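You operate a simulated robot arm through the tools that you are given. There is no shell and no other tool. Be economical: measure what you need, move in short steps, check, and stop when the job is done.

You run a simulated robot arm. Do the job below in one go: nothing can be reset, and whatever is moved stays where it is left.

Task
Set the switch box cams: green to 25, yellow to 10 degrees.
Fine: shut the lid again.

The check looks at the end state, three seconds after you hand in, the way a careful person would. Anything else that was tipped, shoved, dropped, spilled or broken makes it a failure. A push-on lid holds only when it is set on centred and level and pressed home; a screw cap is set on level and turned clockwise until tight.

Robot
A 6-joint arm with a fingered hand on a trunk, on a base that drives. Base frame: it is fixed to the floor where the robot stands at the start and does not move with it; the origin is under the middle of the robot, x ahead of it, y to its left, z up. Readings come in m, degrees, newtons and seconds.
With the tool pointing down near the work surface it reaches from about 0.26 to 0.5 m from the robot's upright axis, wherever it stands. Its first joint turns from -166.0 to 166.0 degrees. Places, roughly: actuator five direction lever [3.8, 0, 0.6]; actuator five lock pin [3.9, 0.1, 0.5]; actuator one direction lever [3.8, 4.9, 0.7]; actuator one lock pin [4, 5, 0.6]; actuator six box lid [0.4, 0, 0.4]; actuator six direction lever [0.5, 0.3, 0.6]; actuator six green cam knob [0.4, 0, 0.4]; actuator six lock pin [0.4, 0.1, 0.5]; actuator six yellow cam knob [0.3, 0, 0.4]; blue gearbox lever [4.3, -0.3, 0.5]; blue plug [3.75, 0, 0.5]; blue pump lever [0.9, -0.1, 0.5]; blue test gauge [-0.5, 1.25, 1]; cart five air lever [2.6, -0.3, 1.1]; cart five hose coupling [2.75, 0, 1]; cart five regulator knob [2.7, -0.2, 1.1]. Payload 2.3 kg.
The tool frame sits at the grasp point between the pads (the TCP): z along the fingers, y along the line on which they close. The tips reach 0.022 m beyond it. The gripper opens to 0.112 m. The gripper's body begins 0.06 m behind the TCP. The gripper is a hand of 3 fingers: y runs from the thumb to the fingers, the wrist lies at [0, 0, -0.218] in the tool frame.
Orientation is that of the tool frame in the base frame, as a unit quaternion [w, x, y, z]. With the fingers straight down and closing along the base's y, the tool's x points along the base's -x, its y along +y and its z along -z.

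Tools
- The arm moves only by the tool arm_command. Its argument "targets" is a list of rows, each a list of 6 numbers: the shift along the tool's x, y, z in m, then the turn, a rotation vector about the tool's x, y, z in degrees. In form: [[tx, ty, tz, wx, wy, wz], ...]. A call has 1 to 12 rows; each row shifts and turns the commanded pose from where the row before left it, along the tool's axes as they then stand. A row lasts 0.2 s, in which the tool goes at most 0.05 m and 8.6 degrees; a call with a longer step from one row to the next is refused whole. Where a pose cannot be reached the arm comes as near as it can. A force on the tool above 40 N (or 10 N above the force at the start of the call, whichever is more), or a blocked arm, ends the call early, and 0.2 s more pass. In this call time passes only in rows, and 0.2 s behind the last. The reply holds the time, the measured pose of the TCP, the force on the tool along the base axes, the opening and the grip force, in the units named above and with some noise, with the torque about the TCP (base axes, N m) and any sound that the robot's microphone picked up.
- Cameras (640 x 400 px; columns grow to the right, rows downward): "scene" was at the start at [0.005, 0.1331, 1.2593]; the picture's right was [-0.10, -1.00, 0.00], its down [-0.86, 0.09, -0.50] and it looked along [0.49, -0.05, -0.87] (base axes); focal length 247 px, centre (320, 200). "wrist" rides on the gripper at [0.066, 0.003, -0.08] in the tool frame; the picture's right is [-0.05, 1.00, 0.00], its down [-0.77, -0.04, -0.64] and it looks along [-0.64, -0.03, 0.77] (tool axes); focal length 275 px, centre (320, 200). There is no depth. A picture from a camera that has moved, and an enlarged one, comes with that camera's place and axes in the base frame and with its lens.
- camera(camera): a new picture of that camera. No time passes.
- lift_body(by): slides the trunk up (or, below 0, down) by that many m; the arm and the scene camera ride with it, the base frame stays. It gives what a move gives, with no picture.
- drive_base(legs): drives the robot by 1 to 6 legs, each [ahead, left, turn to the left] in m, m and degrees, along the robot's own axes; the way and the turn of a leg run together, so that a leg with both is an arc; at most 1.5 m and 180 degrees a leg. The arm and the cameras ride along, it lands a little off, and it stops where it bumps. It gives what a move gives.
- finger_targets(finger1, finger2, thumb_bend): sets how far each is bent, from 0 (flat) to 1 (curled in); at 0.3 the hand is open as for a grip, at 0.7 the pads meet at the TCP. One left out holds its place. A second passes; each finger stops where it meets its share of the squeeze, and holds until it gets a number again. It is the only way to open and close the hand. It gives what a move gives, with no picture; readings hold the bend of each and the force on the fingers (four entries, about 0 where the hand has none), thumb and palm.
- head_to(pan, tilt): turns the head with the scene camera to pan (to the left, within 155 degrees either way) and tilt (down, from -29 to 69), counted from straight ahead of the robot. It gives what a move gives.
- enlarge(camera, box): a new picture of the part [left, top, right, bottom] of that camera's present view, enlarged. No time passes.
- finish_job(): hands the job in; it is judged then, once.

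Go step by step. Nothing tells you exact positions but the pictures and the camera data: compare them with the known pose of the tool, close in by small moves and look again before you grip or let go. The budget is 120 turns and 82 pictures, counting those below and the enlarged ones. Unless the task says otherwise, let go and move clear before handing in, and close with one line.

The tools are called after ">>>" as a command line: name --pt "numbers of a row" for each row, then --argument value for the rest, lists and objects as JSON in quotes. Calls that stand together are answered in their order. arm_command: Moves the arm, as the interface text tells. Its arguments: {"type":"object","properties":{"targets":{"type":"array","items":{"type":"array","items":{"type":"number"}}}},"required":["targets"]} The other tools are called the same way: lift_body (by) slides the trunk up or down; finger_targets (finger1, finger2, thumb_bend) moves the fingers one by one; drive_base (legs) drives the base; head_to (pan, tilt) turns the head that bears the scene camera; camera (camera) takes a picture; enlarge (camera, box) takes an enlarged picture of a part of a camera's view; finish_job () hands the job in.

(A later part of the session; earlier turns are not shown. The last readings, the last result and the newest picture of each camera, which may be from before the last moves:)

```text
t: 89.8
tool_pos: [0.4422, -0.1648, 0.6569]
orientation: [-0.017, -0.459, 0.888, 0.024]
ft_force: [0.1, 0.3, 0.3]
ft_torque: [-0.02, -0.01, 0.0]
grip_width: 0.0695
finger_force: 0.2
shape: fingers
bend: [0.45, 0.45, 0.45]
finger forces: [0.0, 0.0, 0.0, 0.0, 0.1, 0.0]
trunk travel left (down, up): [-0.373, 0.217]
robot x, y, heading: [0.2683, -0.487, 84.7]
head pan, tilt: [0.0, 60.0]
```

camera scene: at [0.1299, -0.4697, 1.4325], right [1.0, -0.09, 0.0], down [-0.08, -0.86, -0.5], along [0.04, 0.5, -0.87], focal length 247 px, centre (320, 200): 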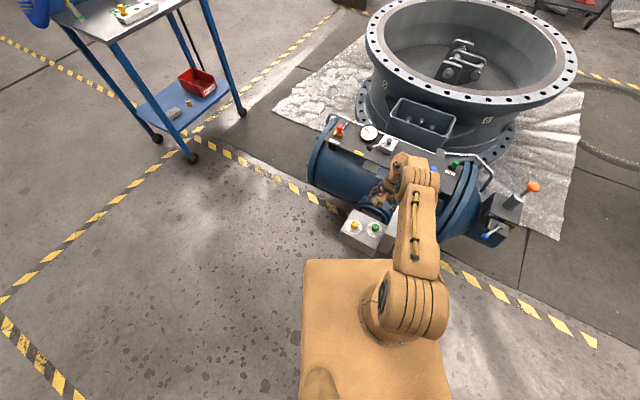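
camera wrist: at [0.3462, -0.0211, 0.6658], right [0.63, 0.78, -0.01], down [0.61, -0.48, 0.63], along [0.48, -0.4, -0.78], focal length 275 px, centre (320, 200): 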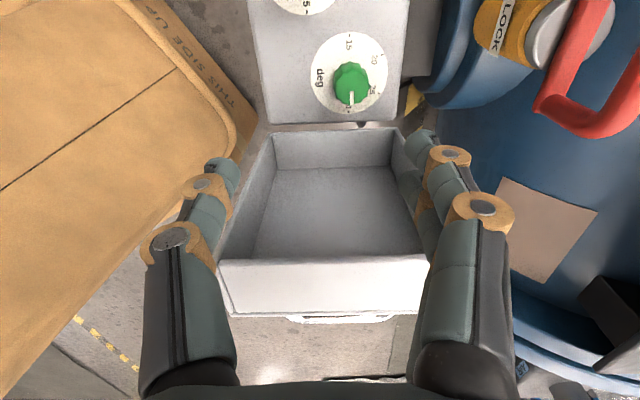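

>>> drive_base --legs '[[0.07, 0, 0]]'

>>> arm_command --pt "0.0 0.03 0 0 0 0" --pt "-0.0 0.03 0 0 0 0" --pt "0 0 0.03 3.3 -0.6 0.3" --pt "0 0 0.03 0 0 0"

>>> camera --camera "wrist"

```text
t: 90.8
tool_pos: [0.4482, -0.0955, 0.6556]
orientation: [-0.017, -0.459, 0.888, 0.024]
ft_force: [-0.1, -0.1, -0.2]
ft_torque: [0.01, 0.01, -0.02]
grip_width: 0.0699
finger_force: 0.0
shape: fingers
bend: [0.45, 0.45, 0.45]
finger forces: [0.0, 0.0, 0.1, 0.0, 0.0, 0.0]
trunk travel left (down, up): [-0.373, 0.217]
robot x, y, heading: [0.2803, -0.4173, 85.0]
head pan, tilt: [0.0, 60.0]
```

```text
t: 91.8
tool_pos: [0.3914, -0.068, 0.607]
orientation: [-0.012, -0.458, 0.889, 0.023]
ft_force: [0.3, -0.2, 0.5]
ft_torque: [0.0, -0.01, 0.03]
grip_width: 0.0694
finger_force: 0.1
shape: fingers
bend: [0.45, 0.45, 0.45]
finger forces: [0.1, 0.1, 0.0, 0.0, 0.1, 0.1]
out of reach, approached as far as the arm can: row 3
trunk travel left (down, up): [-0.373, 0.217]
robot x, y, heading: [0.277, -0.4198, 84.9]
head pan, tilt: [0.0, 60.0]
```

```text
24 pictures are left
camera wrist: at [0.354, -0.1214, 0.6873], right [-0.79, 0.62, 0.05], down [0.5, 0.59, 0.63], along [0.36, 0.52, -0.77], focal length 275 px, centre (320, 200)
```

wrist: 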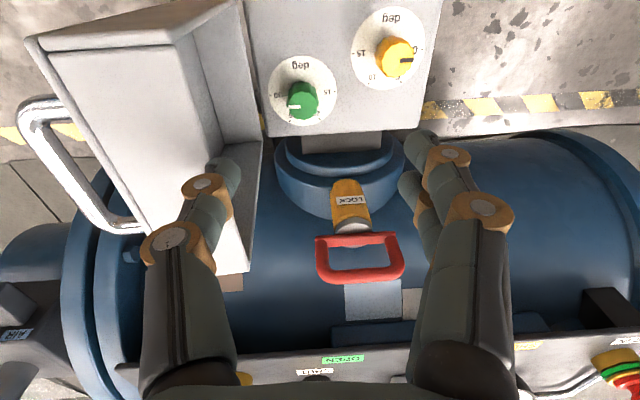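

>>> enlarge --camera "wrist" --box '[250, 0, 440, 130]'

```text
3.08 times, centred on (345, 65) of wrist
camera zoom: at [0.354, -0.1214, 0.6873], right [-0.79, 0.62, 0.05], down [0.5, 0.59, 0.63], along [0.36, 0.52, -0.77], focal length 847 px, centre (243, 615)
```

zoom: 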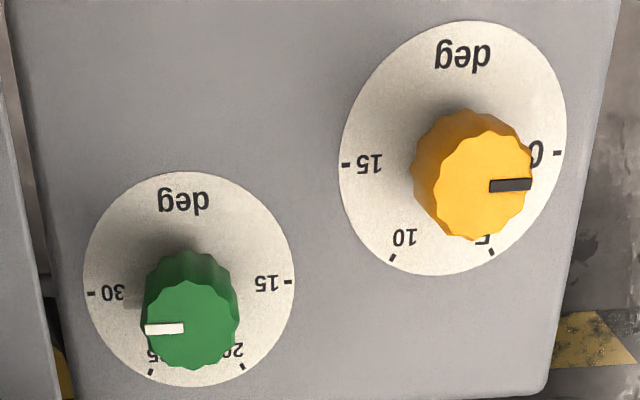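

Reading: yellow points at 0 and green at 30; scale is 60° of knob per 5 degrees. Yellow needs 120° clockwise, green 60° counter-clockwise (seen from above). First go over the yellow knob (~(0.324, -0.027)), pre-turning the hand.

>>> arm_command --pt "0.0015 0.0195 0.022 0 0 0" --pt "0.0015 0.0195 0.022 0 0 0" --pt "0.0015 0.0195 0.022 0 0 0" --pt "0.0015 0.0195 0.022 0 0 0" --pt "0 0 0 0 0 -7.5" --pt "0 0 0 0 0 -7.5" --pt "0 0 0 0 0 -7.5" --pt "0 0 0 0 0 -7.5" --pt "0 0 0 0 0 -7.5" --pt "0 0 0 0 0 -7.5" --pt "0 0 0 0 0 -7.5" --pt "0 0 0 0 0 -7.5"

>>> camera --camera "wrist"

```text
t: 94.4
tool_pos: [0.3236, -0.0297, 0.5266]
orientation: [0.002, 0.841, -0.54, -0.034]
ft_force: [0.3, -0.6, -0.2]
ft_torque: [0.02, -0.05, -0.03]
grip_width: 0.0694
finger_force: 0.2
shape: fingers
bend: [0.45, 0.45, 0.45]
finger forces: [0.0, 0.0, 0.1, 0.0, 0.0, 0.0]
out of reach, approached as far as the arm can: row 3
trunk travel left (down, up): [-0.373, 0.217]
robot x, y, heading: [0.2802, -0.4185, 85.1]
head pan, tilt: [0.0, 60.0]
```

```text
22 pictures are left
camera wrist: at [0.3526, -0.0933, 0.6029], right [-0.93, -0.37, 0.04], down [-0.25, 0.69, 0.68], along [-0.28, 0.62, -0.74], focal length 275 px, centre (320, 200)
```

wrist: 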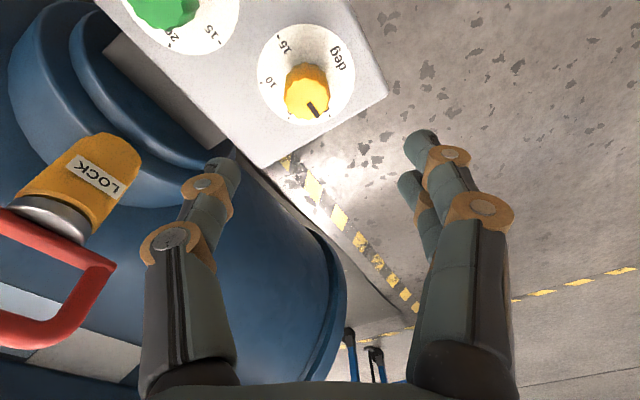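

>>> arm_command --pt "0 0 0 2.3 3.1 0" --pt "0 0 0.022 0 0 0" --pt "0 0 0.022 0 0 0"

>>> camera --camera "wrist"

```text
t: 95.2
tool_pos: [0.3196, -0.0332, 0.4994]
orientation: [0.001, 0.841, -0.541, -0.035]
ft_force: [0.4, 0.4, 0.4]
ft_torque: [0.02, 0.04, 0.03]
grip_width: 0.0697
finger_force: 0.1
shape: fingers
bend: [0.45, 0.45, 0.45]
finger forces: [0.1, 0.0, 0.0, 0.0, 0.0, 0.0]
out of reach, approached as far as the arm can: row 1, 3
trunk travel left (down, up): [-0.373, 0.217]
robot x, y, heading: [0.2785, -0.4154, 85.1]
head pan, tilt: [0.0, 60.0]
```

```text
21 pictures are left
camera wrist: at [0.3496, -0.0977, 0.5759], right [-0.93, -0.37, 0.04], down [-0.25, 0.69, 0.68], along [-0.28, 0.62, -0.73], focal length 275 px, centre (320, 200)
```

wrist: 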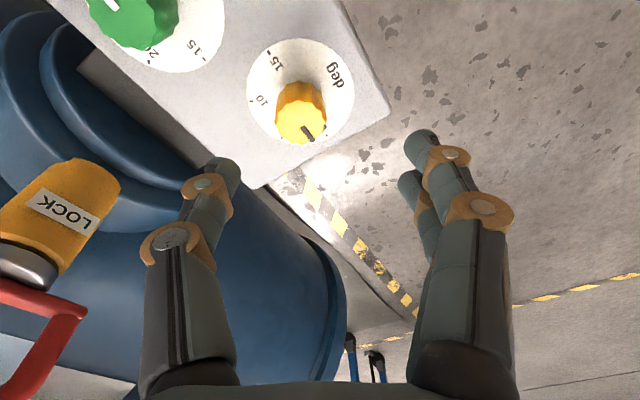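

>>> arm_command --pt "-0.0013 -0.0046 -0.03 0 0 0" --pt "-0.0013 -0.0047 -0.03 0 0 0" --pt "0 0 -0.02 2.3 3.1 0"

```text
t: 96.0
tool_pos: [0.3305, -0.0346, 0.5703]
orientation: [0.003, 0.841, -0.54, -0.03]
ft_force: [-0.1, -0.5, -0.4]
ft_torque: [0.0, -0.01, -0.01]
grip_width: 0.0694
finger_force: 0.0
shape: fingers
bend: [0.45, 0.45, 0.45]
finger forces: [0.1, 0.1, 0.1, 0.1, 0.1, 0.1]
out of reach, approached as far as the arm can: row 3
trunk travel left (down, up): [-0.373, 0.217]
robot x, y, heading: [0.2778, -0.4152, 85.1]
head pan, tilt: [0.0, 60.0]
```

>>> arm_command --pt "-0.0083 0 0 0 0 0"

>>> lift_body --by -0.09

>>> camera --camera "wrist"

```text
t: 96.4
tool_pos: [0.3276, -0.0273, 0.5718]
orientation: [0.003, 0.841, -0.541, -0.031]
ft_force: [-0.6, -0.1, 0.3]
ft_torque: [-0.03, 0.0, -0.03]
grip_width: 0.0695
finger_force: 0.1
shape: fingers
bend: [0.45, 0.45, 0.45]
finger forces: [0.0, 0.0, 0.0, 0.0, 0.1, 0.1]
trunk travel left (down, up): [-0.373, 0.217]
robot x, y, heading: [0.2794, -0.4204, 85.0]
head pan, tilt: [0.0, 60.0]
```

```text
t: 97.7
tool_pos: [0.3266, -0.0278, 0.4812]
orientation: [0.003, 0.841, -0.54, -0.032]
ft_force: [-0.9, 0.4, 0.1]
ft_torque: [-0.03, 0.05, -0.01]
grip_width: 0.0698
finger_force: 0.0
shape: fingers
bend: [0.45, 0.45, 0.45]
finger forces: [0.1, 0.1, 0.1, 0.0, 0.0, 0.0]
trunk travel left (down, up): [-0.283, 0.307]
robot x, y, heading: [0.277, -0.4194, 84.8]
head pan, tilt: [0.0, 60.0]
```

```text
20 pictures are left
camera wrist: at [0.3565, -0.0901, 0.5578], right [-0.93, -0.37, 0.04], down [-0.25, 0.7, 0.67], along [-0.28, 0.61, -0.74], focal length 275 px, centre (320, 200)
```

wrist: 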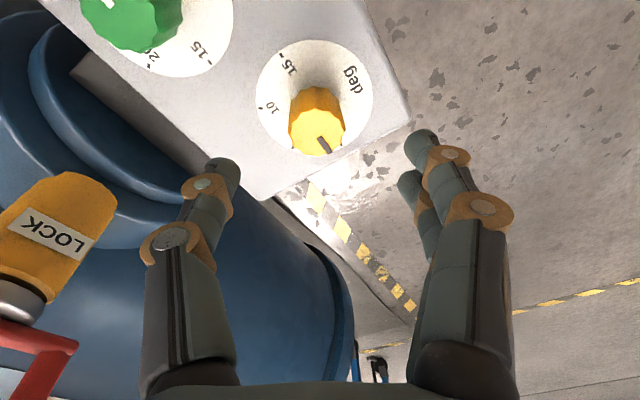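

>>> lift_body --by -0.045

>>> camera --camera "wrist"

```text
t: 98.5
tool_pos: [0.3281, -0.027, 0.4365]
orientation: [0.003, 0.841, -0.54, -0.033]
ft_force: [-0.4, 0.7, 0.1]
ft_torque: [0.01, 0.0, 0.01]
grip_width: 0.0697
finger_force: 0.0
shape: fingers
bend: [0.45, 0.45, 0.45]
finger forces: [0.0, 0.0, 0.0, 0.0, 0.0, 0.0]
trunk travel left (down, up): [-0.238, 0.352]
robot x, y, heading: [0.2753, -0.4163, 85.1]
head pan, tilt: [0.0, 60.0]
```

```text
19 pictures are left
camera wrist: at [0.3565, -0.0901, 0.5127], right [-0.93, -0.37, 0.04], down [-0.25, 0.7, 0.67], along [-0.28, 0.61, -0.74], focal length 275 px, centre (320, 200)
```

wrist: 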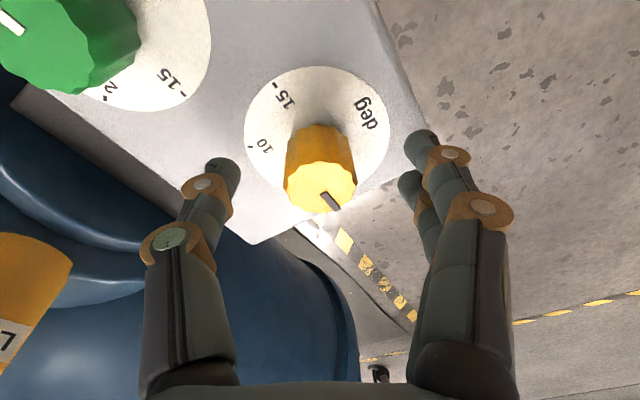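

Knob top is at about z 0.428 and the panel about 0.38. Lower 2.4 cm more and grip.

>>> lift_body --by -0.024

>>> finger_targets --finger1 0.65 --finger2 0.65 --thumb_bend 0.65

>>> camera --camera "wrist"

```text
t: 99.1
tool_pos: [0.3278, -0.0263, 0.4196]
orientation: [0.003, 0.841, -0.54, -0.032]
ft_force: [-0.9, -5.1, 16.7]
ft_torque: [0.13, -0.7, -0.16]
grip_width: 0.0696
finger_force: 8.1
shape: fingers
bend: [0.45, 0.45, 0.46]
finger forces: [0.0, 0.1, 0.1, 0.0, 16.2, 0.0]
trunk travel left (down, up): [-0.22, 0.37]
robot x, y, heading: [0.2753, -0.4218, 85.1]
head pan, tilt: [0.0, 60.0]
stopped: the force on the tool passed its limit at 56 N (the readings are from after the stop); the commanded pose is now the measured one
```

```text
t: 100.1
tool_pos: [0.328, -0.0254, 0.4191]
orientation: [0.003, 0.84, -0.542, -0.033]
ft_force: [0.0, 0.8, 2.3]
ft_torque: [-0.02, -0.02, -0.04]
grip_width: 0.0244
finger_force: 4.9
shape: fingers
bend: [0.62, 0.62, 0.63]
finger forces: [2.2, 2.0, 0.0, 0.1, 6.0, 0.0]
trunk travel left (down, up): [-0.22, 0.37]
robot x, y, heading: [0.2763, -0.4248, 84.9]
head pan, tilt: [0.0, 60.0]
```

```text
18 pictures are left
camera wrist: at [0.3567, -0.0893, 0.4959], right [-0.93, -0.37, 0.04], down [-0.25, 0.7, 0.67], along [-0.28, 0.61, -0.74], focal length 275 px, centre (320, 200)
```

wrist: 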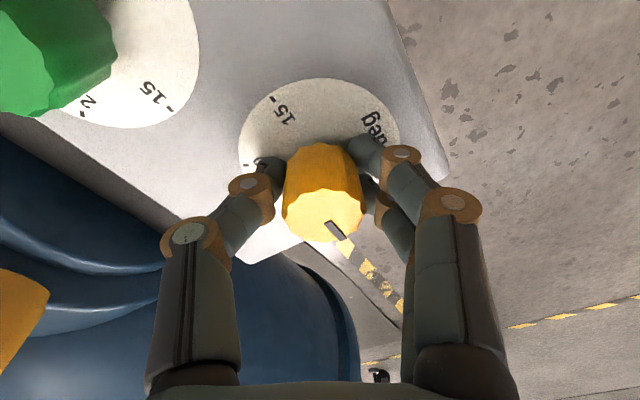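

Gripped. Turn 60° clockwise (as seen from above).

>>> arm_command --pt "0 0 0 0 0 7.5" --pt "0 0 0 0 0 7.5" --pt "0 0 0 0 0 7.5" --pt "0 0 0 0 0 7.5" --pt "0 0 0 0 0 7.5" --pt "0 0 0 0 0 7.5" --pt "0 0 0 0 0 7.5" --pt "0 0 0 0 0 7.5"

>>> camera --camera "wrist"

```text
t: 101.9
tool_pos: [0.3286, -0.0258, 0.4189]
orientation: [-0.019, -0.457, 0.889, 0.027]
ft_force: [1.1, -0.8, 4.5]
ft_torque: [-0.08, -0.15, 0.08]
grip_width: 0.0242
finger_force: 6.4
shape: fingers
bend: [0.62, 0.62, 0.63]
finger forces: [2.5, 1.4, 0.0, 0.0, 9.7, 0.1]
trunk travel left (down, up): [-0.22, 0.37]
robot x, y, heading: [0.2731, -0.4179, 84.9]
head pan, tilt: [0.0, 60.0]
```

```text
17 pictures are left
camera wrist: at [0.2915, -0.0799, 0.5001], right [-0.78, 0.62, 0.06], down [0.51, 0.59, 0.63], along [0.35, 0.52, -0.78], focal length 275 px, centre (320, 200)
```

wrist: 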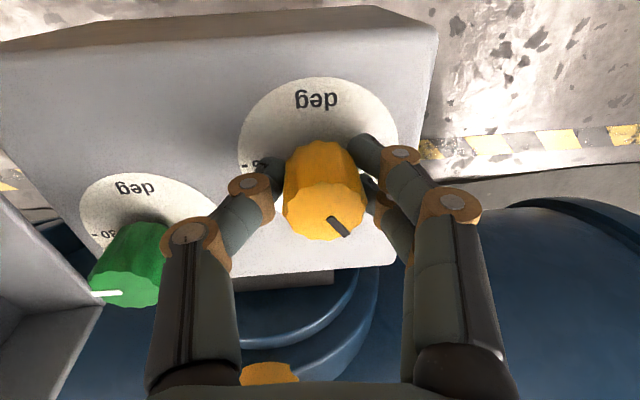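

The knob turned with the hand. Release, raise slightly, wind the hand back 60° and re-grip.

>>> finger_targets --finger1 0.54 --finger2 0.54 --thumb_bend 0.54

>>> lift_body --by 0.05

>>> enlarge --camera "wrist" --box '[200, 20, 440, 180]'

```text
t: 102.9
tool_pos: [0.327, -0.0264, 0.4202]
orientation: [-0.018, -0.457, 0.889, 0.027]
ft_force: [-0.3, 2.5, 17.2]
ft_torque: [-0.17, -0.25, -0.03]
grip_width: 0.0351
finger_force: 9.4
shape: fingers
bend: [0.54, 0.54, 0.58]
finger forces: [0.0, 0.0, 0.1, 0.0, 18.8, 0.0]
trunk travel left (down, up): [-0.22, 0.37]
robot x, y, heading: [0.2764, -0.4206, 84.9]
head pan, tilt: [0.0, 60.0]
```

```text
t: 103.8
tool_pos: [0.3275, -0.026, 0.4703]
orientation: [-0.019, -0.458, 0.889, 0.027]
ft_force: [0.4, -0.5, 1.0]
ft_torque: [0.01, -0.05, -0.01]
grip_width: 0.0432
finger_force: 0.0
shape: fingers
bend: [0.54, 0.54, 0.54]
finger forces: [0.0, 0.1, 0.1, 0.1, 0.0, 0.1]
trunk travel left (down, up): [-0.27, 0.32]
robot x, y, heading: [0.2744, -0.4206, 85.0]
head pan, tilt: [0.0, 60.0]
```

```text
2.50 times, centred on (320, 100) of wrist
camera zoom: at [0.2916, -0.0798, 0.5499], right [-0.78, 0.62, 0.06], down [0.51, 0.59, 0.63], along [0.35, 0.52, -0.78], focal length 688 px, centre (320, 450)
```

zoom: 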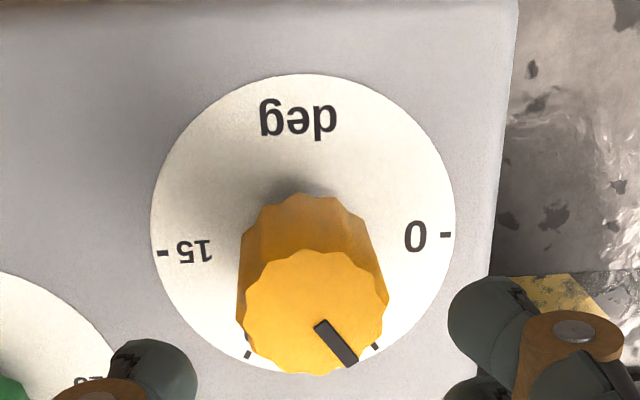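

Yellow now reads 5, as intended. Wind back 60°.

>>> arm_command --pt "0 0 0 0 0 -7.5" --pt "0 0 0 0 0 -7.5" --pt "0 0 0 0 0 -7.5" --pt "0 0 0 0 0 -7.5" --pt "0 0 0 0 0 -7.5" --pt "0 0 0 0 0 -7.5" --pt "0 0 0 0 0 -7.5" --pt "0 0 0 0 0 -7.5"

>>> finger_targets --finger1 0.5 --finger2 0.5 --thumb_bend 0.5

```text
t: 105.6
tool_pos: [0.3284, -0.0263, 0.4686]
orientation: [0.004, 0.841, -0.539, -0.031]
ft_force: [-0.2, -0.5, -0.3]
ft_torque: [-0.01, -0.02, -0.01]
grip_width: 0.0429
finger_force: 0.1
shape: fingers
bend: [0.54, 0.54, 0.54]
finger forces: [0.0, 0.0, 0.0, 0.0, 0.0, 0.1]
trunk travel left (down, up): [-0.27, 0.32]
robot x, y, heading: [0.2727, -0.4199, 85.2]
head pan, tilt: [0.0, 60.0]
```

```text
t: 106.6
tool_pos: [0.3277, -0.0257, 0.4691]
orientation: [0.004, 0.841, -0.54, -0.033]
ft_force: [-0.3, 1.0, -0.7]
ft_torque: [0.0, 0.01, 0.01]
grip_width: 0.0543
finger_force: 0.1
shape: fingers
bend: [0.5, 0.5, 0.5]
finger forces: [0.0, 0.1, 0.1, 0.0, 0.0, 0.1]
trunk travel left (down, up): [-0.27, 0.32]
robot x, y, heading: [0.278, -0.4196, 85.0]
head pan, tilt: [0.0, 60.0]
```

>>> lift_body --by -0.045

>>> finger_targets --finger1 0.65 --finger2 0.65 --thumb_bend 0.65

```text
t: 107.5
tool_pos: [0.3287, -0.0258, 0.4235]
orientation: [0.004, 0.84, -0.542, -0.031]
ft_force: [-0.3, -0.5, -0.6]
ft_torque: [-0.02, -0.01, 0.02]
grip_width: 0.0547
finger_force: 0.0
shape: fingers
bend: [0.5, 0.5, 0.5]
finger forces: [0.1, 0.0, 0.0, 0.1, 0.1, 0.0]
trunk travel left (down, up): [-0.225, 0.365]
robot x, y, heading: [0.2783, -0.4182, 85.0]
head pan, tilt: [0.0, 60.0]
```

```text
t: 108.5
tool_pos: [0.3268, -0.0262, 0.4246]
orientation: [0.003, 0.84, -0.541, -0.032]
ft_force: [-0.6, 0.1, -0.5]
ft_torque: [0.0, -0.04, -0.01]
grip_width: 0.0249
finger_force: 3.9
shape: fingers
bend: [0.61, 0.62, 0.63]
finger forces: [2.2, 1.8, 0.0, 0.0, 3.7, 0.0]
trunk travel left (down, up): [-0.225, 0.365]
robot x, y, heading: [0.275, -0.4181, 85.0]
head pan, tilt: [0.0, 60.0]
```

>>> arm_command --pt "0 0 0 0 0 7.5" --pt "0 0 0 0 0 7.5" --pt "0 0 0 0 0 7.5" --pt "0 0 0 0 0 7.5" --pt "0 0 0 0 0 7.5" --pt "0 0 0 0 0 7.5" --pt "0 0 0 0 0 7.5" --pt "0 0 0 0 0 7.5"

>>> finger_targets --finger1 0.56 --finger2 0.56 --thumb_bend 0.56

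>>> lift_body --by 0.05

>>> enlarge --camera "wrist" --box '[200, 20, 440, 180]'

```text
t: 110.3
tool_pos: [0.3283, -0.026, 0.4252]
orientation: [-0.018, -0.457, 0.889, 0.027]
ft_force: [1.2, -1.9, -0.1]
ft_torque: [-0.01, -0.06, 0.03]
grip_width: 0.0241
finger_force: 4.8
shape: fingers
bend: [0.62, 0.63, 0.63]
finger forces: [2.2, 1.1, 0.0, 0.0, 5.2, 0.1]
trunk travel left (down, up): [-0.225, 0.365]
robot x, y, heading: [0.2784, -0.4241, 85.1]
head pan, tilt: [0.0, 60.0]
```

```text
t: 111.3
tool_pos: [0.3288, -0.0257, 0.4247]
orientation: [-0.018, -0.458, 0.889, 0.026]
ft_force: [-0.7, -0.5, -0.6]
ft_torque: [0.01, 0.01, 0.03]
grip_width: 0.0376
finger_force: 0.0
shape: fingers
bend: [0.56, 0.56, 0.56]
finger forces: [0.0, 0.1, 0.1, 0.1, 0.0, 0.0]
trunk travel left (down, up): [-0.225, 0.365]
robot x, y, heading: [0.2776, -0.4185, 84.9]
head pan, tilt: [0.0, 60.0]
```

```text
t: 112.2
tool_pos: [0.3285, -0.0257, 0.4741]
orientation: [-0.018, -0.458, 0.888, 0.027]
ft_force: [0.5, 0.2, -0.5]
ft_torque: [-0.01, 0.0, 0.02]
grip_width: 0.0376
finger_force: 0.0
shape: fingers
bend: [0.56, 0.56, 0.56]
finger forces: [0.0, 0.1, 0.1, 0.0, 0.1, 0.0]
trunk travel left (down, up): [-0.275, 0.315]
robot x, y, heading: [0.2731, -0.4208, 85.2]
head pan, tilt: [0.0, 60.0]
```

```text
2.50 times, centred on (320, 100) of wrist
camera zoom: at [0.2916, -0.0793, 0.555], right [-0.78, 0.62, 0.06], down [0.51, 0.59, 0.63], along [0.35, 0.52, -0.78], focal length 688 px, centre (320, 450)
```

zoom: 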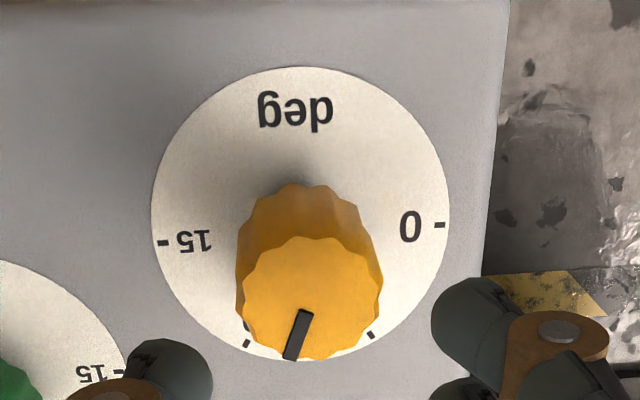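

Computed pointer angle ≈ 35° against the 10-tick at 24.6°, so yellow reads about 9.1. I grip again and turn a little further.

>>> lift_body --by -0.05

>>> finger_targets --finger1 0.7 --finger2 0.7 --thumb_bend 0.7

>>> arm_command --pt "0 0 0 0 0 5" --pt "0 0 0 0 0 5" --pt "0 0 0 0 0 3"

>>> finger_targets --finger1 0.56 --finger2 0.56 --thumb_bend 0.56

>>> lift_body --by 0.05

>>> enlarge --camera "wrist" --box '[200, 20, 440, 180]'

```text
t: 113.1
tool_pos: [0.328, -0.0259, 0.4242]
orientation: [-0.019, -0.458, 0.889, 0.027]
ft_force: [-1.3, -0.5, 0.7]
ft_torque: [0.0, -0.02, 0.01]
grip_width: 0.0375
finger_force: 0.1
shape: fingers
bend: [0.56, 0.56, 0.56]
finger forces: [0.1, 0.0, 0.0, 0.0, 0.1, 0.1]
trunk travel left (down, up): [-0.225, 0.365]
robot x, y, heading: [0.2728, -0.4231, 84.9]
head pan, tilt: [0.0, 60.0]
```

```text
t: 114.1
tool_pos: [0.3287, -0.0251, 0.4237]
orientation: [-0.018, -0.457, 0.889, 0.027]
ft_force: [0.2, -1.2, -2.4]
ft_torque: [-0.03, 0.01, -0.02]
grip_width: 0.023
finger_force: 8.9
shape: fingers
bend: [0.63, 0.64, 0.64]
finger forces: [4.6, 3.7, 0.1, 0.0, 9.4, 0.0]
trunk travel left (down, up): [-0.225, 0.365]
robot x, y, heading: [0.2766, -0.4157, 84.9]
head pan, tilt: [0.0, 60.0]
```

```text
t: 114.9
tool_pos: [0.3281, -0.0258, 0.4232]
orientation: [-0.021, -0.354, 0.935, 0.025]
ft_force: [0.0, -0.8, -1.4]
ft_torque: [-0.03, -0.03, 0.05]
grip_width: 0.0233
finger_force: 8.6
shape: fingers
bend: [0.63, 0.64, 0.64]
finger forces: [4.7, 3.4, 0.0, 0.0, 9.7, 0.0]
trunk travel left (down, up): [-0.225, 0.365]
robot x, y, heading: [0.276, -0.4163, 85.1]
head pan, tilt: [0.0, 60.0]
```

```text
t: 115.9
tool_pos: [0.3269, -0.0256, 0.4245]
orientation: [-0.021, -0.354, 0.935, 0.025]
ft_force: [-0.2, 0.9, 0.0]
ft_torque: [0.01, -0.06, 0.04]
grip_width: 0.0375
finger_force: 0.1
shape: fingers
bend: [0.56, 0.56, 0.56]
finger forces: [0.0, 0.1, 0.0, 0.0, 0.0, 0.1]
trunk travel left (down, up): [-0.225, 0.365]
robot x, y, heading: [0.2759, -0.4174, 85.1]
head pan, tilt: [0.0, 60.0]
```

```text
t: 116.8
tool_pos: [0.3275, -0.0258, 0.475]
orientation: [-0.022, -0.354, 0.935, 0.025]
ft_force: [-0.2, -0.2, 0.2]
ft_torque: [0.03, 0.0, -0.03]
grip_width: 0.0374
finger_force: 0.1
shape: fingers
bend: [0.56, 0.56, 0.56]
finger forces: [0.0, 0.0, 0.1, 0.0, 0.0, 0.2]
trunk travel left (down, up): [-0.275, 0.315]
robot x, y, heading: [0.2737, -0.4179, 84.7]
head pan, tilt: [0.0, 60.0]
```

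```text
2.50 times, centred on (320, 100) of wrist
camera zoom: at [0.281, -0.0688, 0.5556], right [-0.63, 0.78, 0.06], down [0.64, 0.47, 0.61], along [0.45, 0.42, -0.79], focal length 688 px, centre (320, 450)
```

zoom: 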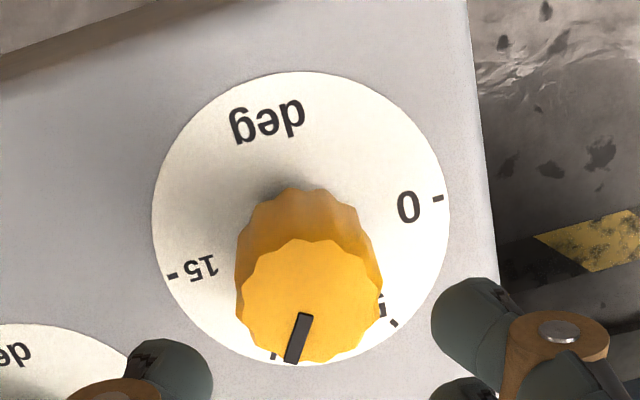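

Yellow now reads 10.1 by calculation: good. Now move over the green knob at about (0.4165, -0.0465).

>>> lift_body --by 0.03

>>> arm_command --pt "-0.0177 -0.0248 0 0 0 0" --pt "-0.0177 -0.0248 0 0 0 0" --pt "-0.0177 -0.0248 0 0 0 0"

>>> camera --camera "wrist"

```text
t: 117.6
tool_pos: [0.3296, -0.0253, 0.5044]
orientation: [-0.021, -0.353, 0.935, 0.024]
ft_force: [-0.3, 0.3, 0.1]
ft_torque: [0.02, -0.01, 0.0]
grip_width: 0.0373
finger_force: 0.1
shape: fingers
bend: [0.56, 0.56, 0.56]
finger forces: [0.1, 0.0, 0.0, 0.0, 0.1, 0.0]
trunk travel left (down, up): [-0.305, 0.285]
robot x, y, heading: [0.2749, -0.4181, 85.0]
head pan, tilt: [0.0, 60.0]
```

```text
t: 118.4
tool_pos: [0.4191, -0.0473, 0.4984]
orientation: [-0.022, -0.355, 0.934, 0.024]
ft_force: [-0.6, 0.6, -0.2]
ft_torque: [0.01, -0.01, -0.02]
grip_width: 0.0376
finger_force: 0.1
shape: fingers
bend: [0.56, 0.56, 0.56]
finger forces: [0.0, 0.0, 0.0, 0.1, 0.0, 0.0]
trunk travel left (down, up): [-0.305, 0.285]
robot x, y, heading: [0.2752, -0.4196, 84.7]
head pan, tilt: [0.0, 60.0]
```

```text
13 pictures are left
camera wrist: at [0.3718, -0.0906, 0.5802], right [-0.63, 0.78, 0.06], down [0.64, 0.47, 0.61], along [0.45, 0.42, -0.79], focal length 275 px, centre (320, 200)
```

wrist: 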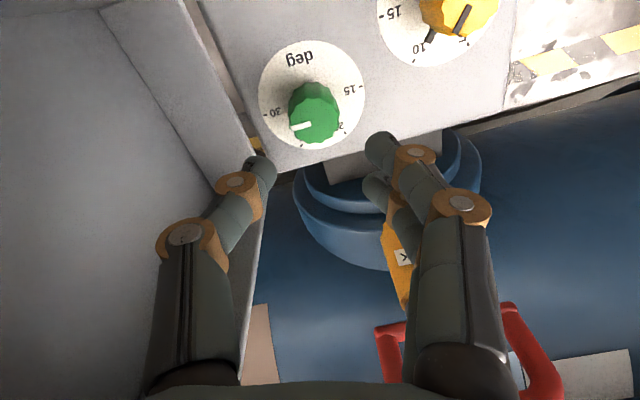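

Green reads 30; its axis is about (0.4155, -0.0478). Small correction, then lower carefully beside the lid.

>>> arm_command --pt "0.003 0.002 0 0 0 0"

>>> finger_targets --finger1 0.52 --finger2 0.52 --thumb_bend 0.54

>>> lift_body --by -0.045

>>> camera --camera "wrist"

```text
t: 118.8
tool_pos: [0.4149, -0.0477, 0.4983]
orientation: [-0.022, -0.354, 0.935, 0.025]
ft_force: [-0.4, 0.2, 0.2]
ft_torque: [-0.01, 0.03, -0.02]
grip_width: 0.0377
finger_force: 0.1
shape: fingers
bend: [0.56, 0.56, 0.56]
finger forces: [0.0, 0.0, 0.0, 0.1, 0.0, 0.1]
trunk travel left (down, up): [-0.305, 0.285]
robot x, y, heading: [0.2747, -0.4157, 84.9]
head pan, tilt: [0.0, 60.0]
```

```text
t: 119.8
tool_pos: [0.4146, -0.0472, 0.4991]
orientation: [-0.022, -0.354, 0.935, 0.024]
ft_force: [-0.2, 0.3, -0.4]
ft_torque: [0.0, 0.03, 0.03]
grip_width: 0.0458
finger_force: 0.0
shape: fingers
bend: [0.52, 0.52, 0.54]
finger forces: [0.0, 0.1, 0.0, 0.0, 0.0, 0.0]
trunk travel left (down, up): [-0.305, 0.285]
robot x, y, heading: [0.2747, -0.4197, 84.7]
head pan, tilt: [0.0, 60.0]
```

```text
t: 120.7
tool_pos: [0.4163, -0.0483, 0.4531]
orientation: [-0.021, -0.354, 0.935, 0.024]
ft_force: [0.5, 0.0, 0.9]
ft_torque: [0.0, 0.0, 0.01]
grip_width: 0.046
finger_force: 0.1
shape: fingers
bend: [0.52, 0.52, 0.54]
finger forces: [0.1, 0.0, 0.1, 0.0, 0.0, 0.0]
trunk travel left (down, up): [-0.26, 0.33]
robot x, y, heading: [0.2762, -0.419, 85.1]
head pan, tilt: [0.0, 60.0]
```

```text
12 pictures are left
camera wrist: at [0.3678, -0.091, 0.5351], right [-0.63, 0.78, 0.06], down [0.64, 0.46, 0.61], along [0.45, 0.42, -0.79], focal length 275 px, centre (320, 200)
```

wrist: 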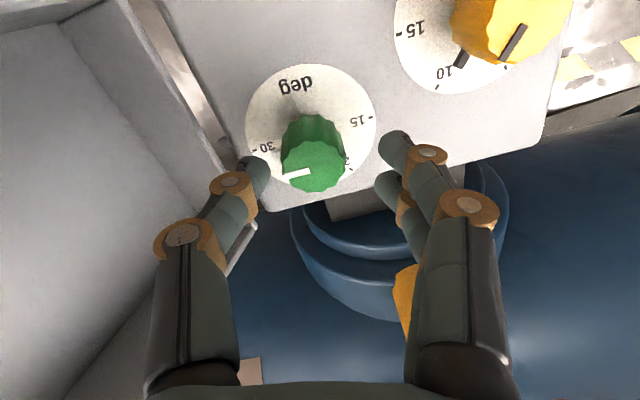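

>>> lift_body --by -0.029

>>> finger_targets --finger1 0.7 --finger2 0.7 --thumb_bend 0.7

```text
t: 121.4
tool_pos: [0.4149, -0.0482, 0.4246]
orientation: [-0.021, -0.354, 0.935, 0.024]
ft_force: [0.0, -0.3, 0.1]
ft_torque: [0.0, -0.02, -0.01]
grip_width: 0.0458
finger_force: 0.0
shape: fingers
bend: [0.52, 0.52, 0.54]
finger forces: [0.1, 0.1, 0.0, 0.1, 0.0, 0.1]
trunk travel left (down, up): [-0.231, 0.359]
robot x, y, heading: [0.2769, -0.4194, 85.0]
head pan, tilt: [0.0, 60.0]
```

```text
t: 122.4
tool_pos: [0.4147, -0.049, 0.425]
orientation: [-0.021, -0.354, 0.935, 0.025]
ft_force: [2.5, -4.6, -2.8]
ft_torque: [-0.1, -0.04, 0.03]
grip_width: 0.0217
finger_force: 8.2
shape: fingers
bend: [0.65, 0.64, 0.64]
finger forces: [3.1, 3.5, 0.1, 0.1, 10.7, 0.0]
trunk travel left (down, up): [-0.231, 0.359]
robot x, y, heading: [0.2829, -0.4212, 85.2]
head pan, tilt: [0.0, 60.0]
```

Gripped without touching the lid. Turn 60° counter-clockwise.

>>> arm_command --pt "0 0 0 0 0 -7.5" --pt "0 0 0 0 0 -7.5" --pt "0 0 0 0 0 -7.5" --pt "0 0 0 0 0 -7.5" --pt "0 0 0 0 0 -7.5" --pt "0 0 0 0 0 -7.5" --pt "0 0 0 0 0 -7.5" --pt "0 0 0 0 0 -7.5"

>>> finger_targets --finger1 0.56 --finger2 0.56 --thumb_bend 0.56

>>> lift_body --by 0.06

>>> camera --camera "wrist"

```text
t: 124.2
tool_pos: [0.4153, -0.049, 0.4252]
orientation: [0.006, 0.776, -0.63, -0.032]
ft_force: [5.4, -14.7, -5.6]
ft_torque: [-0.24, -0.1, -0.05]
grip_width: 0.0222
finger_force: 10.2
shape: fingers
bend: [0.65, 0.65, 0.64]
finger forces: [6.8, 2.6, 0.0, 0.1, 10.0, 0.0]
trunk travel left (down, up): [-0.231, 0.359]
robot x, y, heading: [0.2756, -0.418, 84.9]
head pan, tilt: [0.0, 60.0]
```

```text
t: 125.2
tool_pos: [0.4148, -0.0479, 0.4252]
orientation: [0.006, 0.773, -0.633, -0.032]
ft_force: [0.5, -0.1, -0.2]
ft_torque: [-0.03, 0.01, 0.04]
grip_width: 0.0374
finger_force: 0.1
shape: fingers
bend: [0.56, 0.56, 0.56]
finger forces: [0.0, 0.0, 0.0, 0.0, 0.0, 0.0]
trunk travel left (down, up): [-0.231, 0.359]
robot x, y, heading: [0.2774, -0.4214, 84.9]
head pan, tilt: [0.0, 60.0]
```

```text
t: 126.2
tool_pos: [0.4137, -0.0491, 0.4847]
orientation: [0.007, 0.774, -0.633, -0.032]
ft_force: [-0.2, -0.3, 0.0]
ft_torque: [0.02, -0.01, -0.03]
grip_width: 0.0374
finger_force: 0.1
shape: fingers
bend: [0.56, 0.56, 0.56]
finger forces: [0.1, 0.0, 0.0, 0.0, 0.0, 0.0]
trunk travel left (down, up): [-0.291, 0.299]
robot x, y, heading: [0.2766, -0.4169, 85.0]
head pan, tilt: [0.0, 60.0]
```

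```text
11 pictures are left
camera wrist: at [0.4295, -0.1149, 0.5623], right [-0.99, -0.15, 0.05], down [-0.08, 0.74, 0.66], along [-0.14, 0.65, -0.75], focal length 275 px, centre (320, 200)
```

wrist: 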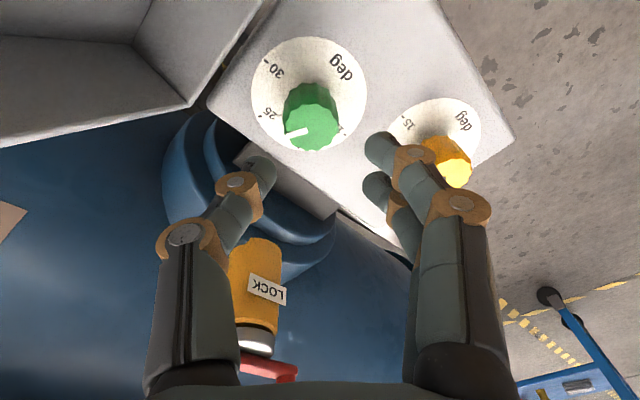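

>>> enlarge --camera "wrist" --box '[240, 30, 384, 160]'

```text
3.08 times, centred on (312, 95) of wrist
camera zoom: at [0.4295, -0.1149, 0.5623], right [-0.99, -0.15, 0.05], down [-0.08, 0.74, 0.66], along [-0.14, 0.65, -0.75], focal length 847 px, centre (345, 523)
```

zoom: 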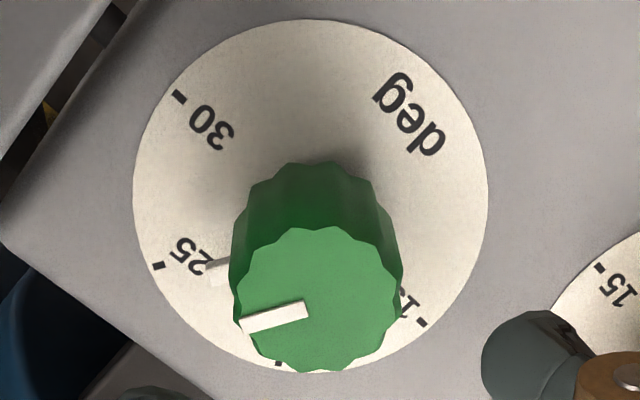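

Green's pointer is parallel to the 25 tick (24.0° vs 24.0°), so it reads 25. Now I rise, turn the hand back, and go round to the outside of the lid to push it shut.

>>> lift_body --by 0.15

>>> arm_command --pt "0 0 -0.035 0 0 7.8" --pt "0 0 -0.035 0 0 7.8" --pt "0 0 -0.02 0 0 7.8" --pt "0 0 0 0 0 7.8" --pt "0 0 0 0 0 7.8" --pt "0 0 0 0 0 7.8"

>>> finger_targets --finger1 0.7 --finger2 0.7 --thumb_bend 0.7

```text
t: 127.9
tool_pos: [0.4148, -0.0475, 0.6348]
orientation: [0.006, 0.774, -0.633, -0.031]
ft_force: [-0.4, 0.1, 0.3]
ft_torque: [0.0, 0.02, 0.02]
grip_width: 0.0372
finger_force: 0.1
shape: fingers
bend: [0.56, 0.56, 0.56]
finger forces: [0.1, 0.1, 0.0, 0.0, 0.0, 0.1]
trunk travel left (down, up): [-0.441, 0.149]
robot x, y, heading: [0.2769, -0.4171, 85.2]
head pan, tilt: [0.0, 60.0]
```

```text
t: 129.3
tool_pos: [0.4204, -0.0511, 0.7249]
orientation: [-0.019, -0.459, 0.888, 0.027]
ft_force: [0.8, 0.2, -0.9]
ft_torque: [0.03, 0.03, -0.01]
grip_width: 0.0376
finger_force: 0.1
shape: fingers
bend: [0.56, 0.56, 0.56]
finger forces: [0.1, 0.0, 0.0, 0.0, 0.0, 0.0]
trunk travel left (down, up): [-0.441, 0.149]
robot x, y, heading: [0.2778, -0.4216, 85.3]
head pan, tilt: [0.0, 60.0]
```

```text
t: 130.3
tool_pos: [0.42, -0.0507, 0.725]
orientation: [-0.019, -0.458, 0.888, 0.028]
ft_force: [0.2, -1.2, -0.5]
ft_torque: [0.01, 0.02, -0.01]
grip_width: 0.0029
finger_force: 0.1
shape: fingers
bend: [0.7, 0.7, 0.7]
finger forces: [0.0, 0.0, 0.1, 0.0, 0.0, 0.1]
trunk travel left (down, up): [-0.441, 0.149]
robot x, y, heading: [0.2749, -0.4167, 84.9]
head pan, tilt: [0.0, 60.0]
```

>>> arm_command --pt "0.0023 -0.041 0 0 0 0" --pt "0.0023 -0.041 0 0 0 0" --pt "0.0023 -0.041 0 0 0 0" --pt "0.0023 -0.041 0 0 0 0" --pt "0.0023 -0.041 0 0 0 0"

>>> camera --camera "wrist"

```text
t: 131.5
tool_pos: [0.5808, -0.1763, 0.7108]
orientation: [-0.019, -0.459, 0.888, 0.031]
ft_force: [1.4, 0.2, -1.1]
ft_torque: [-0.01, 0.03, 0.0]
grip_width: 0.0025
finger_force: 0.0
shape: fingers
bend: [0.7, 0.7, 0.7]
finger forces: [0.0, 0.0, 0.1, 0.0, 0.1, 0.1]
trunk travel left (down, up): [-0.441, 0.149]
robot x, y, heading: [0.278, -0.4217, 85.3]
head pan, tilt: [0.0, 60.0]
```

```text
9 pictures are left
camera wrist: at [0.5448, -0.2316, 0.7912], right [-0.79, 0.61, 0.07], down [0.51, 0.59, 0.63], along [0.34, 0.53, -0.78], focal length 275 px, centre (320, 200)
```

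wrist: 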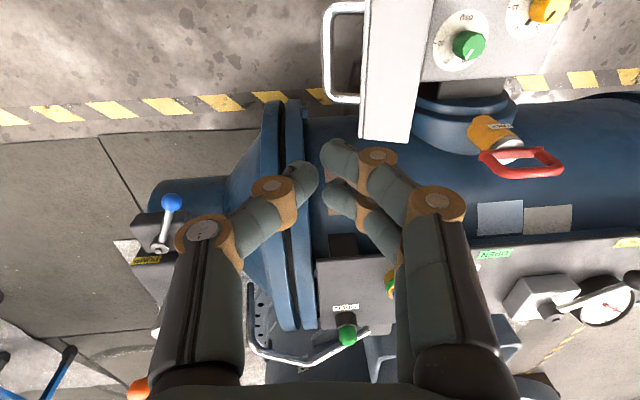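

The bar of the open lid is at about h = 0.555 along the hinge direction. I go further out before descending outside it.

>>> arm_command --pt "0.005 -0.04 0 0 0 0" --pt "0.005 -0.04 0 0 0 0"

>>> lift_body --by -0.1

>>> camera --camera "wrist"

```text
t: 132.1
tool_pos: [0.6384, -0.2307, 0.7062]
orientation: [-0.019, -0.459, 0.888, 0.026]
ft_force: [-0.1, -0.1, 0.1]
ft_torque: [0.03, 0.0, -0.01]
grip_width: 0.0028
finger_force: 0.0
shape: fingers
bend: [0.7, 0.7, 0.7]
finger forces: [0.1, 0.0, 0.0, 0.0, 0.0, 0.0]
trunk travel left (down, up): [-0.441, 0.149]
robot x, y, heading: [0.2749, -0.4183, 84.9]
head pan, tilt: [0.0, 60.0]
```

```text
t: 133.5
tool_pos: [0.6397, -0.2309, 0.6077]
orientation: [-0.018, -0.46, 0.888, 0.026]
ft_force: [-0.4, -0.1, -0.2]
ft_torque: [0.02, 0.04, 0.01]
grip_width: 0.0025
finger_force: 0.1
shape: fingers
bend: [0.7, 0.7, 0.7]
finger forces: [0.0, 0.0, 0.0, 0.0, 0.0, 0.0]
trunk travel left (down, up): [-0.341, 0.249]
robot x, y, heading: [0.2748, -0.4168, 85.0]
head pan, tilt: [0.0, 60.0]
```

```text
8 pictures are left
camera wrist: at [0.603, -0.2845, 0.6873], right [-0.79, 0.61, 0.06], down [0.51, 0.59, 0.63], along [0.35, 0.52, -0.78], focal length 275 px, centre (320, 200)
```

wrist: 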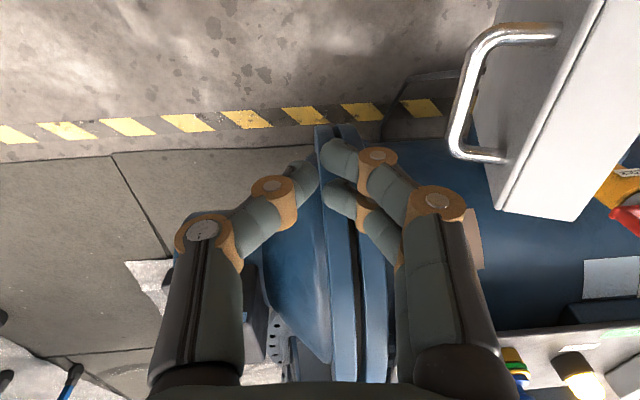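

The bar is at about h 0.551, z 0.506 (lid open ~120°). Lower beside it, then push it over along its arc.

>>> lift_body --by -0.085

>>> arm_command --pt "0 0.02 0 0 0 0" --pt "0 0.02 0 0 0 0" --pt "0 0.015 -0.005 0 0 0" --pt "0 0.015 -0.01 0 0 0"

>>> camera --camera "wrist"

```text
t: 134.7
tool_pos: [0.6382, -0.2327, 0.5223]
orientation: [-0.018, -0.459, 0.888, 0.027]
ft_force: [-0.6, 1.1, 1.0]
ft_torque: [0.04, 0.01, -0.02]
grip_width: 0.0028
finger_force: 0.1
shape: fingers
bend: [0.7, 0.7, 0.7]
finger forces: [0.1, 0.0, 0.0, 0.0, 0.0, 0.1]
trunk travel left (down, up): [-0.256, 0.334]
robot x, y, heading: [0.2763, -0.4223, 85.0]
head pan, tilt: [0.0, 60.0]
```

```text
t: 135.7
tool_pos: [0.583, -0.1907, 0.5417]
orientation: [-0.019, -0.459, 0.888, 0.032]
ft_force: [-0.4, -0.5, 0.0]
ft_torque: [0.02, 0.02, 0.03]
grip_width: 0.0026
finger_force: 0.1
shape: fingers
bend: [0.7, 0.7, 0.7]
finger forces: [0.0, 0.1, 0.0, 0.1, 0.1, 0.1]
trunk travel left (down, up): [-0.256, 0.334]
robot x, y, heading: [0.2734, -0.4165, 85.0]
head pan, tilt: [0.0, 60.0]
```

```text
7 pictures are left
camera wrist: at [0.547, -0.2447, 0.6209], right [-0.79, 0.61, 0.07], down [0.52, 0.58, 0.63], along [0.34, 0.53, -0.77], focal length 275 px, centre (320, 200)
```

wrist: 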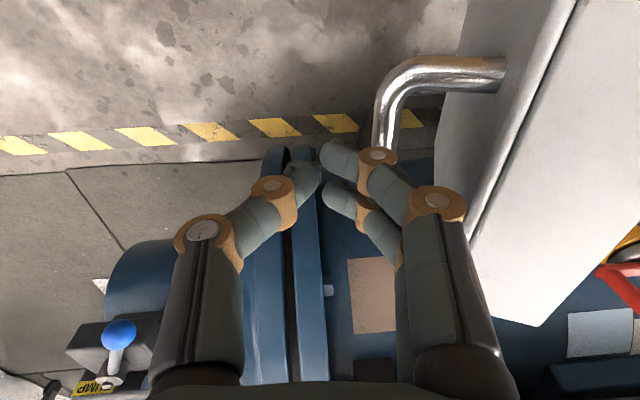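

The closed fist would ride over the bar. Instead I'll open the hand and push the lid's top edge with the backs of straight fingers, keeping the bar between fingers and thumb. First back out and up, then open.

>>> arm_command --pt "0 -0.015 -0.015 0 0 0" --pt "0 -0.02 -0.02 0 0 0"

>>> finger_targets --finger1 0.3 --finger2 0.3 --thumb_bend 0.3

>>> camera --camera "wrist"

```text
t: 136.3
tool_pos: [0.6135, -0.2119, 0.5747]
orientation: [-0.018, -0.459, 0.888, 0.027]
ft_force: [-0.3, -0.2, 0.2]
ft_torque: [0.0, 0.0, 0.0]
grip_width: 0.0026
finger_force: 0.0
shape: fingers
bend: [0.7, 0.7, 0.7]
finger forces: [0.0, 0.1, 0.1, 0.1, 0.1, 0.0]
trunk travel left (down, up): [-0.256, 0.334]
robot x, y, heading: [0.2771, -0.4184, 85.0]
head pan, tilt: [0.0, 60.0]
```

```text
t: 137.3
tool_pos: [0.614, -0.2103, 0.5732]
orientation: [-0.019, -0.459, 0.888, 0.027]
ft_force: [0.7, -0.2, -0.4]
ft_torque: [-0.05, 0.0, -0.02]
grip_width: 0.1112
finger_force: 0.0
shape: fingers
bend: [0.3, 0.3, 0.3]
finger forces: [0.1, 0.1, 0.0, 0.0, 0.0, 0.1]
trunk travel left (down, up): [-0.256, 0.334]
robot x, y, heading: [0.2785, -0.4184, 85.1]
head pan, tilt: [0.0, 60.0]
```

```text
6 pictures are left
camera wrist: at [0.5775, -0.2655, 0.6547], right [-0.79, 0.61, 0.07], down [0.51, 0.59, 0.63], along [0.35, 0.53, -0.78], focal length 275 px, centre (320, 200)
```

wrist: 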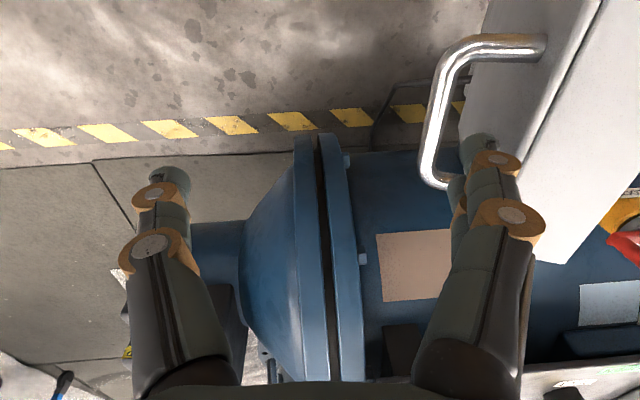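

>>> arm_command --pt "0 0 0.018 0 0 0" --pt "0 0.015 0 0 0 0" --pt "0 0.015 0 0 0 0" --pt "0 0.015 -0.002 0 0 0" --pt "0 0.015 -0.004 0 0 0"

>>> camera --camera "wrist"

```text
t: 138.5
tool_pos: [0.5633, -0.1768, 0.5657]
orientation: [-0.019, -0.459, 0.888, 0.032]
ft_force: [1.4, -0.4, 0.7]
ft_torque: [0.03, 0.01, -0.01]
grip_width: 0.1099
finger_force: 0.8
shape: fingers
bend: [0.31, 0.31, 0.3]
finger forces: [0.5, 0.7, 0.1, 0.0, 0.1, 0.0]
trunk travel left (down, up): [-0.256, 0.334]
robot x, y, heading: [0.2814, -0.4202, 85.0]
head pan, tilt: [0.0, 60.0]
```

```text
5 pictures are left
camera wrist: at [0.5282, -0.2308, 0.6465], right [-0.79, 0.61, 0.07], down [0.51, 0.58, 0.63], along [0.34, 0.53, -0.78], focal length 275 px, centre (320, 200)
```

wrist: 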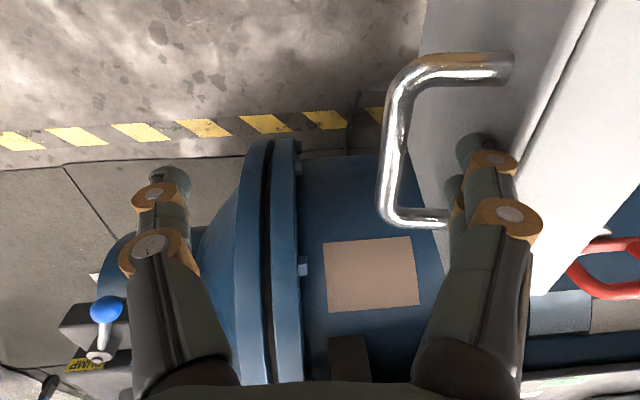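

The fingers are between bar and lid, pushing lightly. Continue.

>>> arm_command --pt "0 0.015 -0.003 0 0 0" --pt "0 0.015 -0.003 0 0 0" --pt "0 0.015 -0.002 0 0 0" --pt "0 0.015 -0.002 0 0 0" --pt "0 0.015 0 0 0 0" --pt "0 0.015 0 0 0 0"

>>> camera --camera "wrist"

```text
t: 139.9
tool_pos: [0.4905, -0.1251, 0.5795]
orientation: [-0.019, -0.459, 0.888, 0.028]
ft_force: [0.2, 0.3, 0.0]
ft_torque: [0.02, -0.01, 0.0]
grip_width: 0.1109
finger_force: 0.2
shape: fingers
bend: [0.31, 0.31, 0.3]
finger forces: [0.1, 0.3, 0.0, 0.0, 0.0, 0.0]
trunk travel left (down, up): [-0.256, 0.334]
robot x, y, heading: [0.2774, -0.4193, 84.9]
head pan, tilt: [0.0, 60.0]
```

```text
4 pictures are left
camera wrist: at [0.4551, -0.179, 0.6605], right [-0.79, 0.61, 0.06], down [0.51, 0.59, 0.63], along [0.35, 0.52, -0.78], focal length 275 px, centre (320, 200)
```

wrist: 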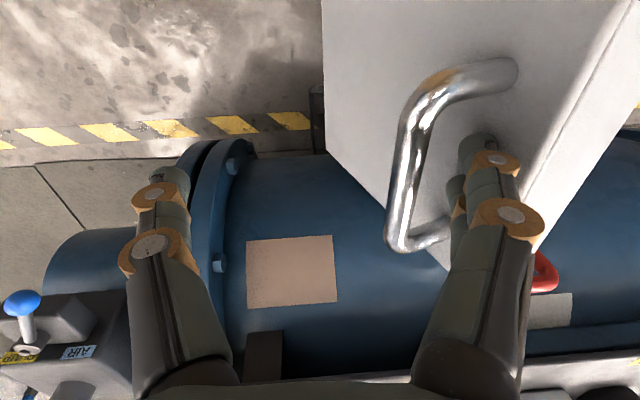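

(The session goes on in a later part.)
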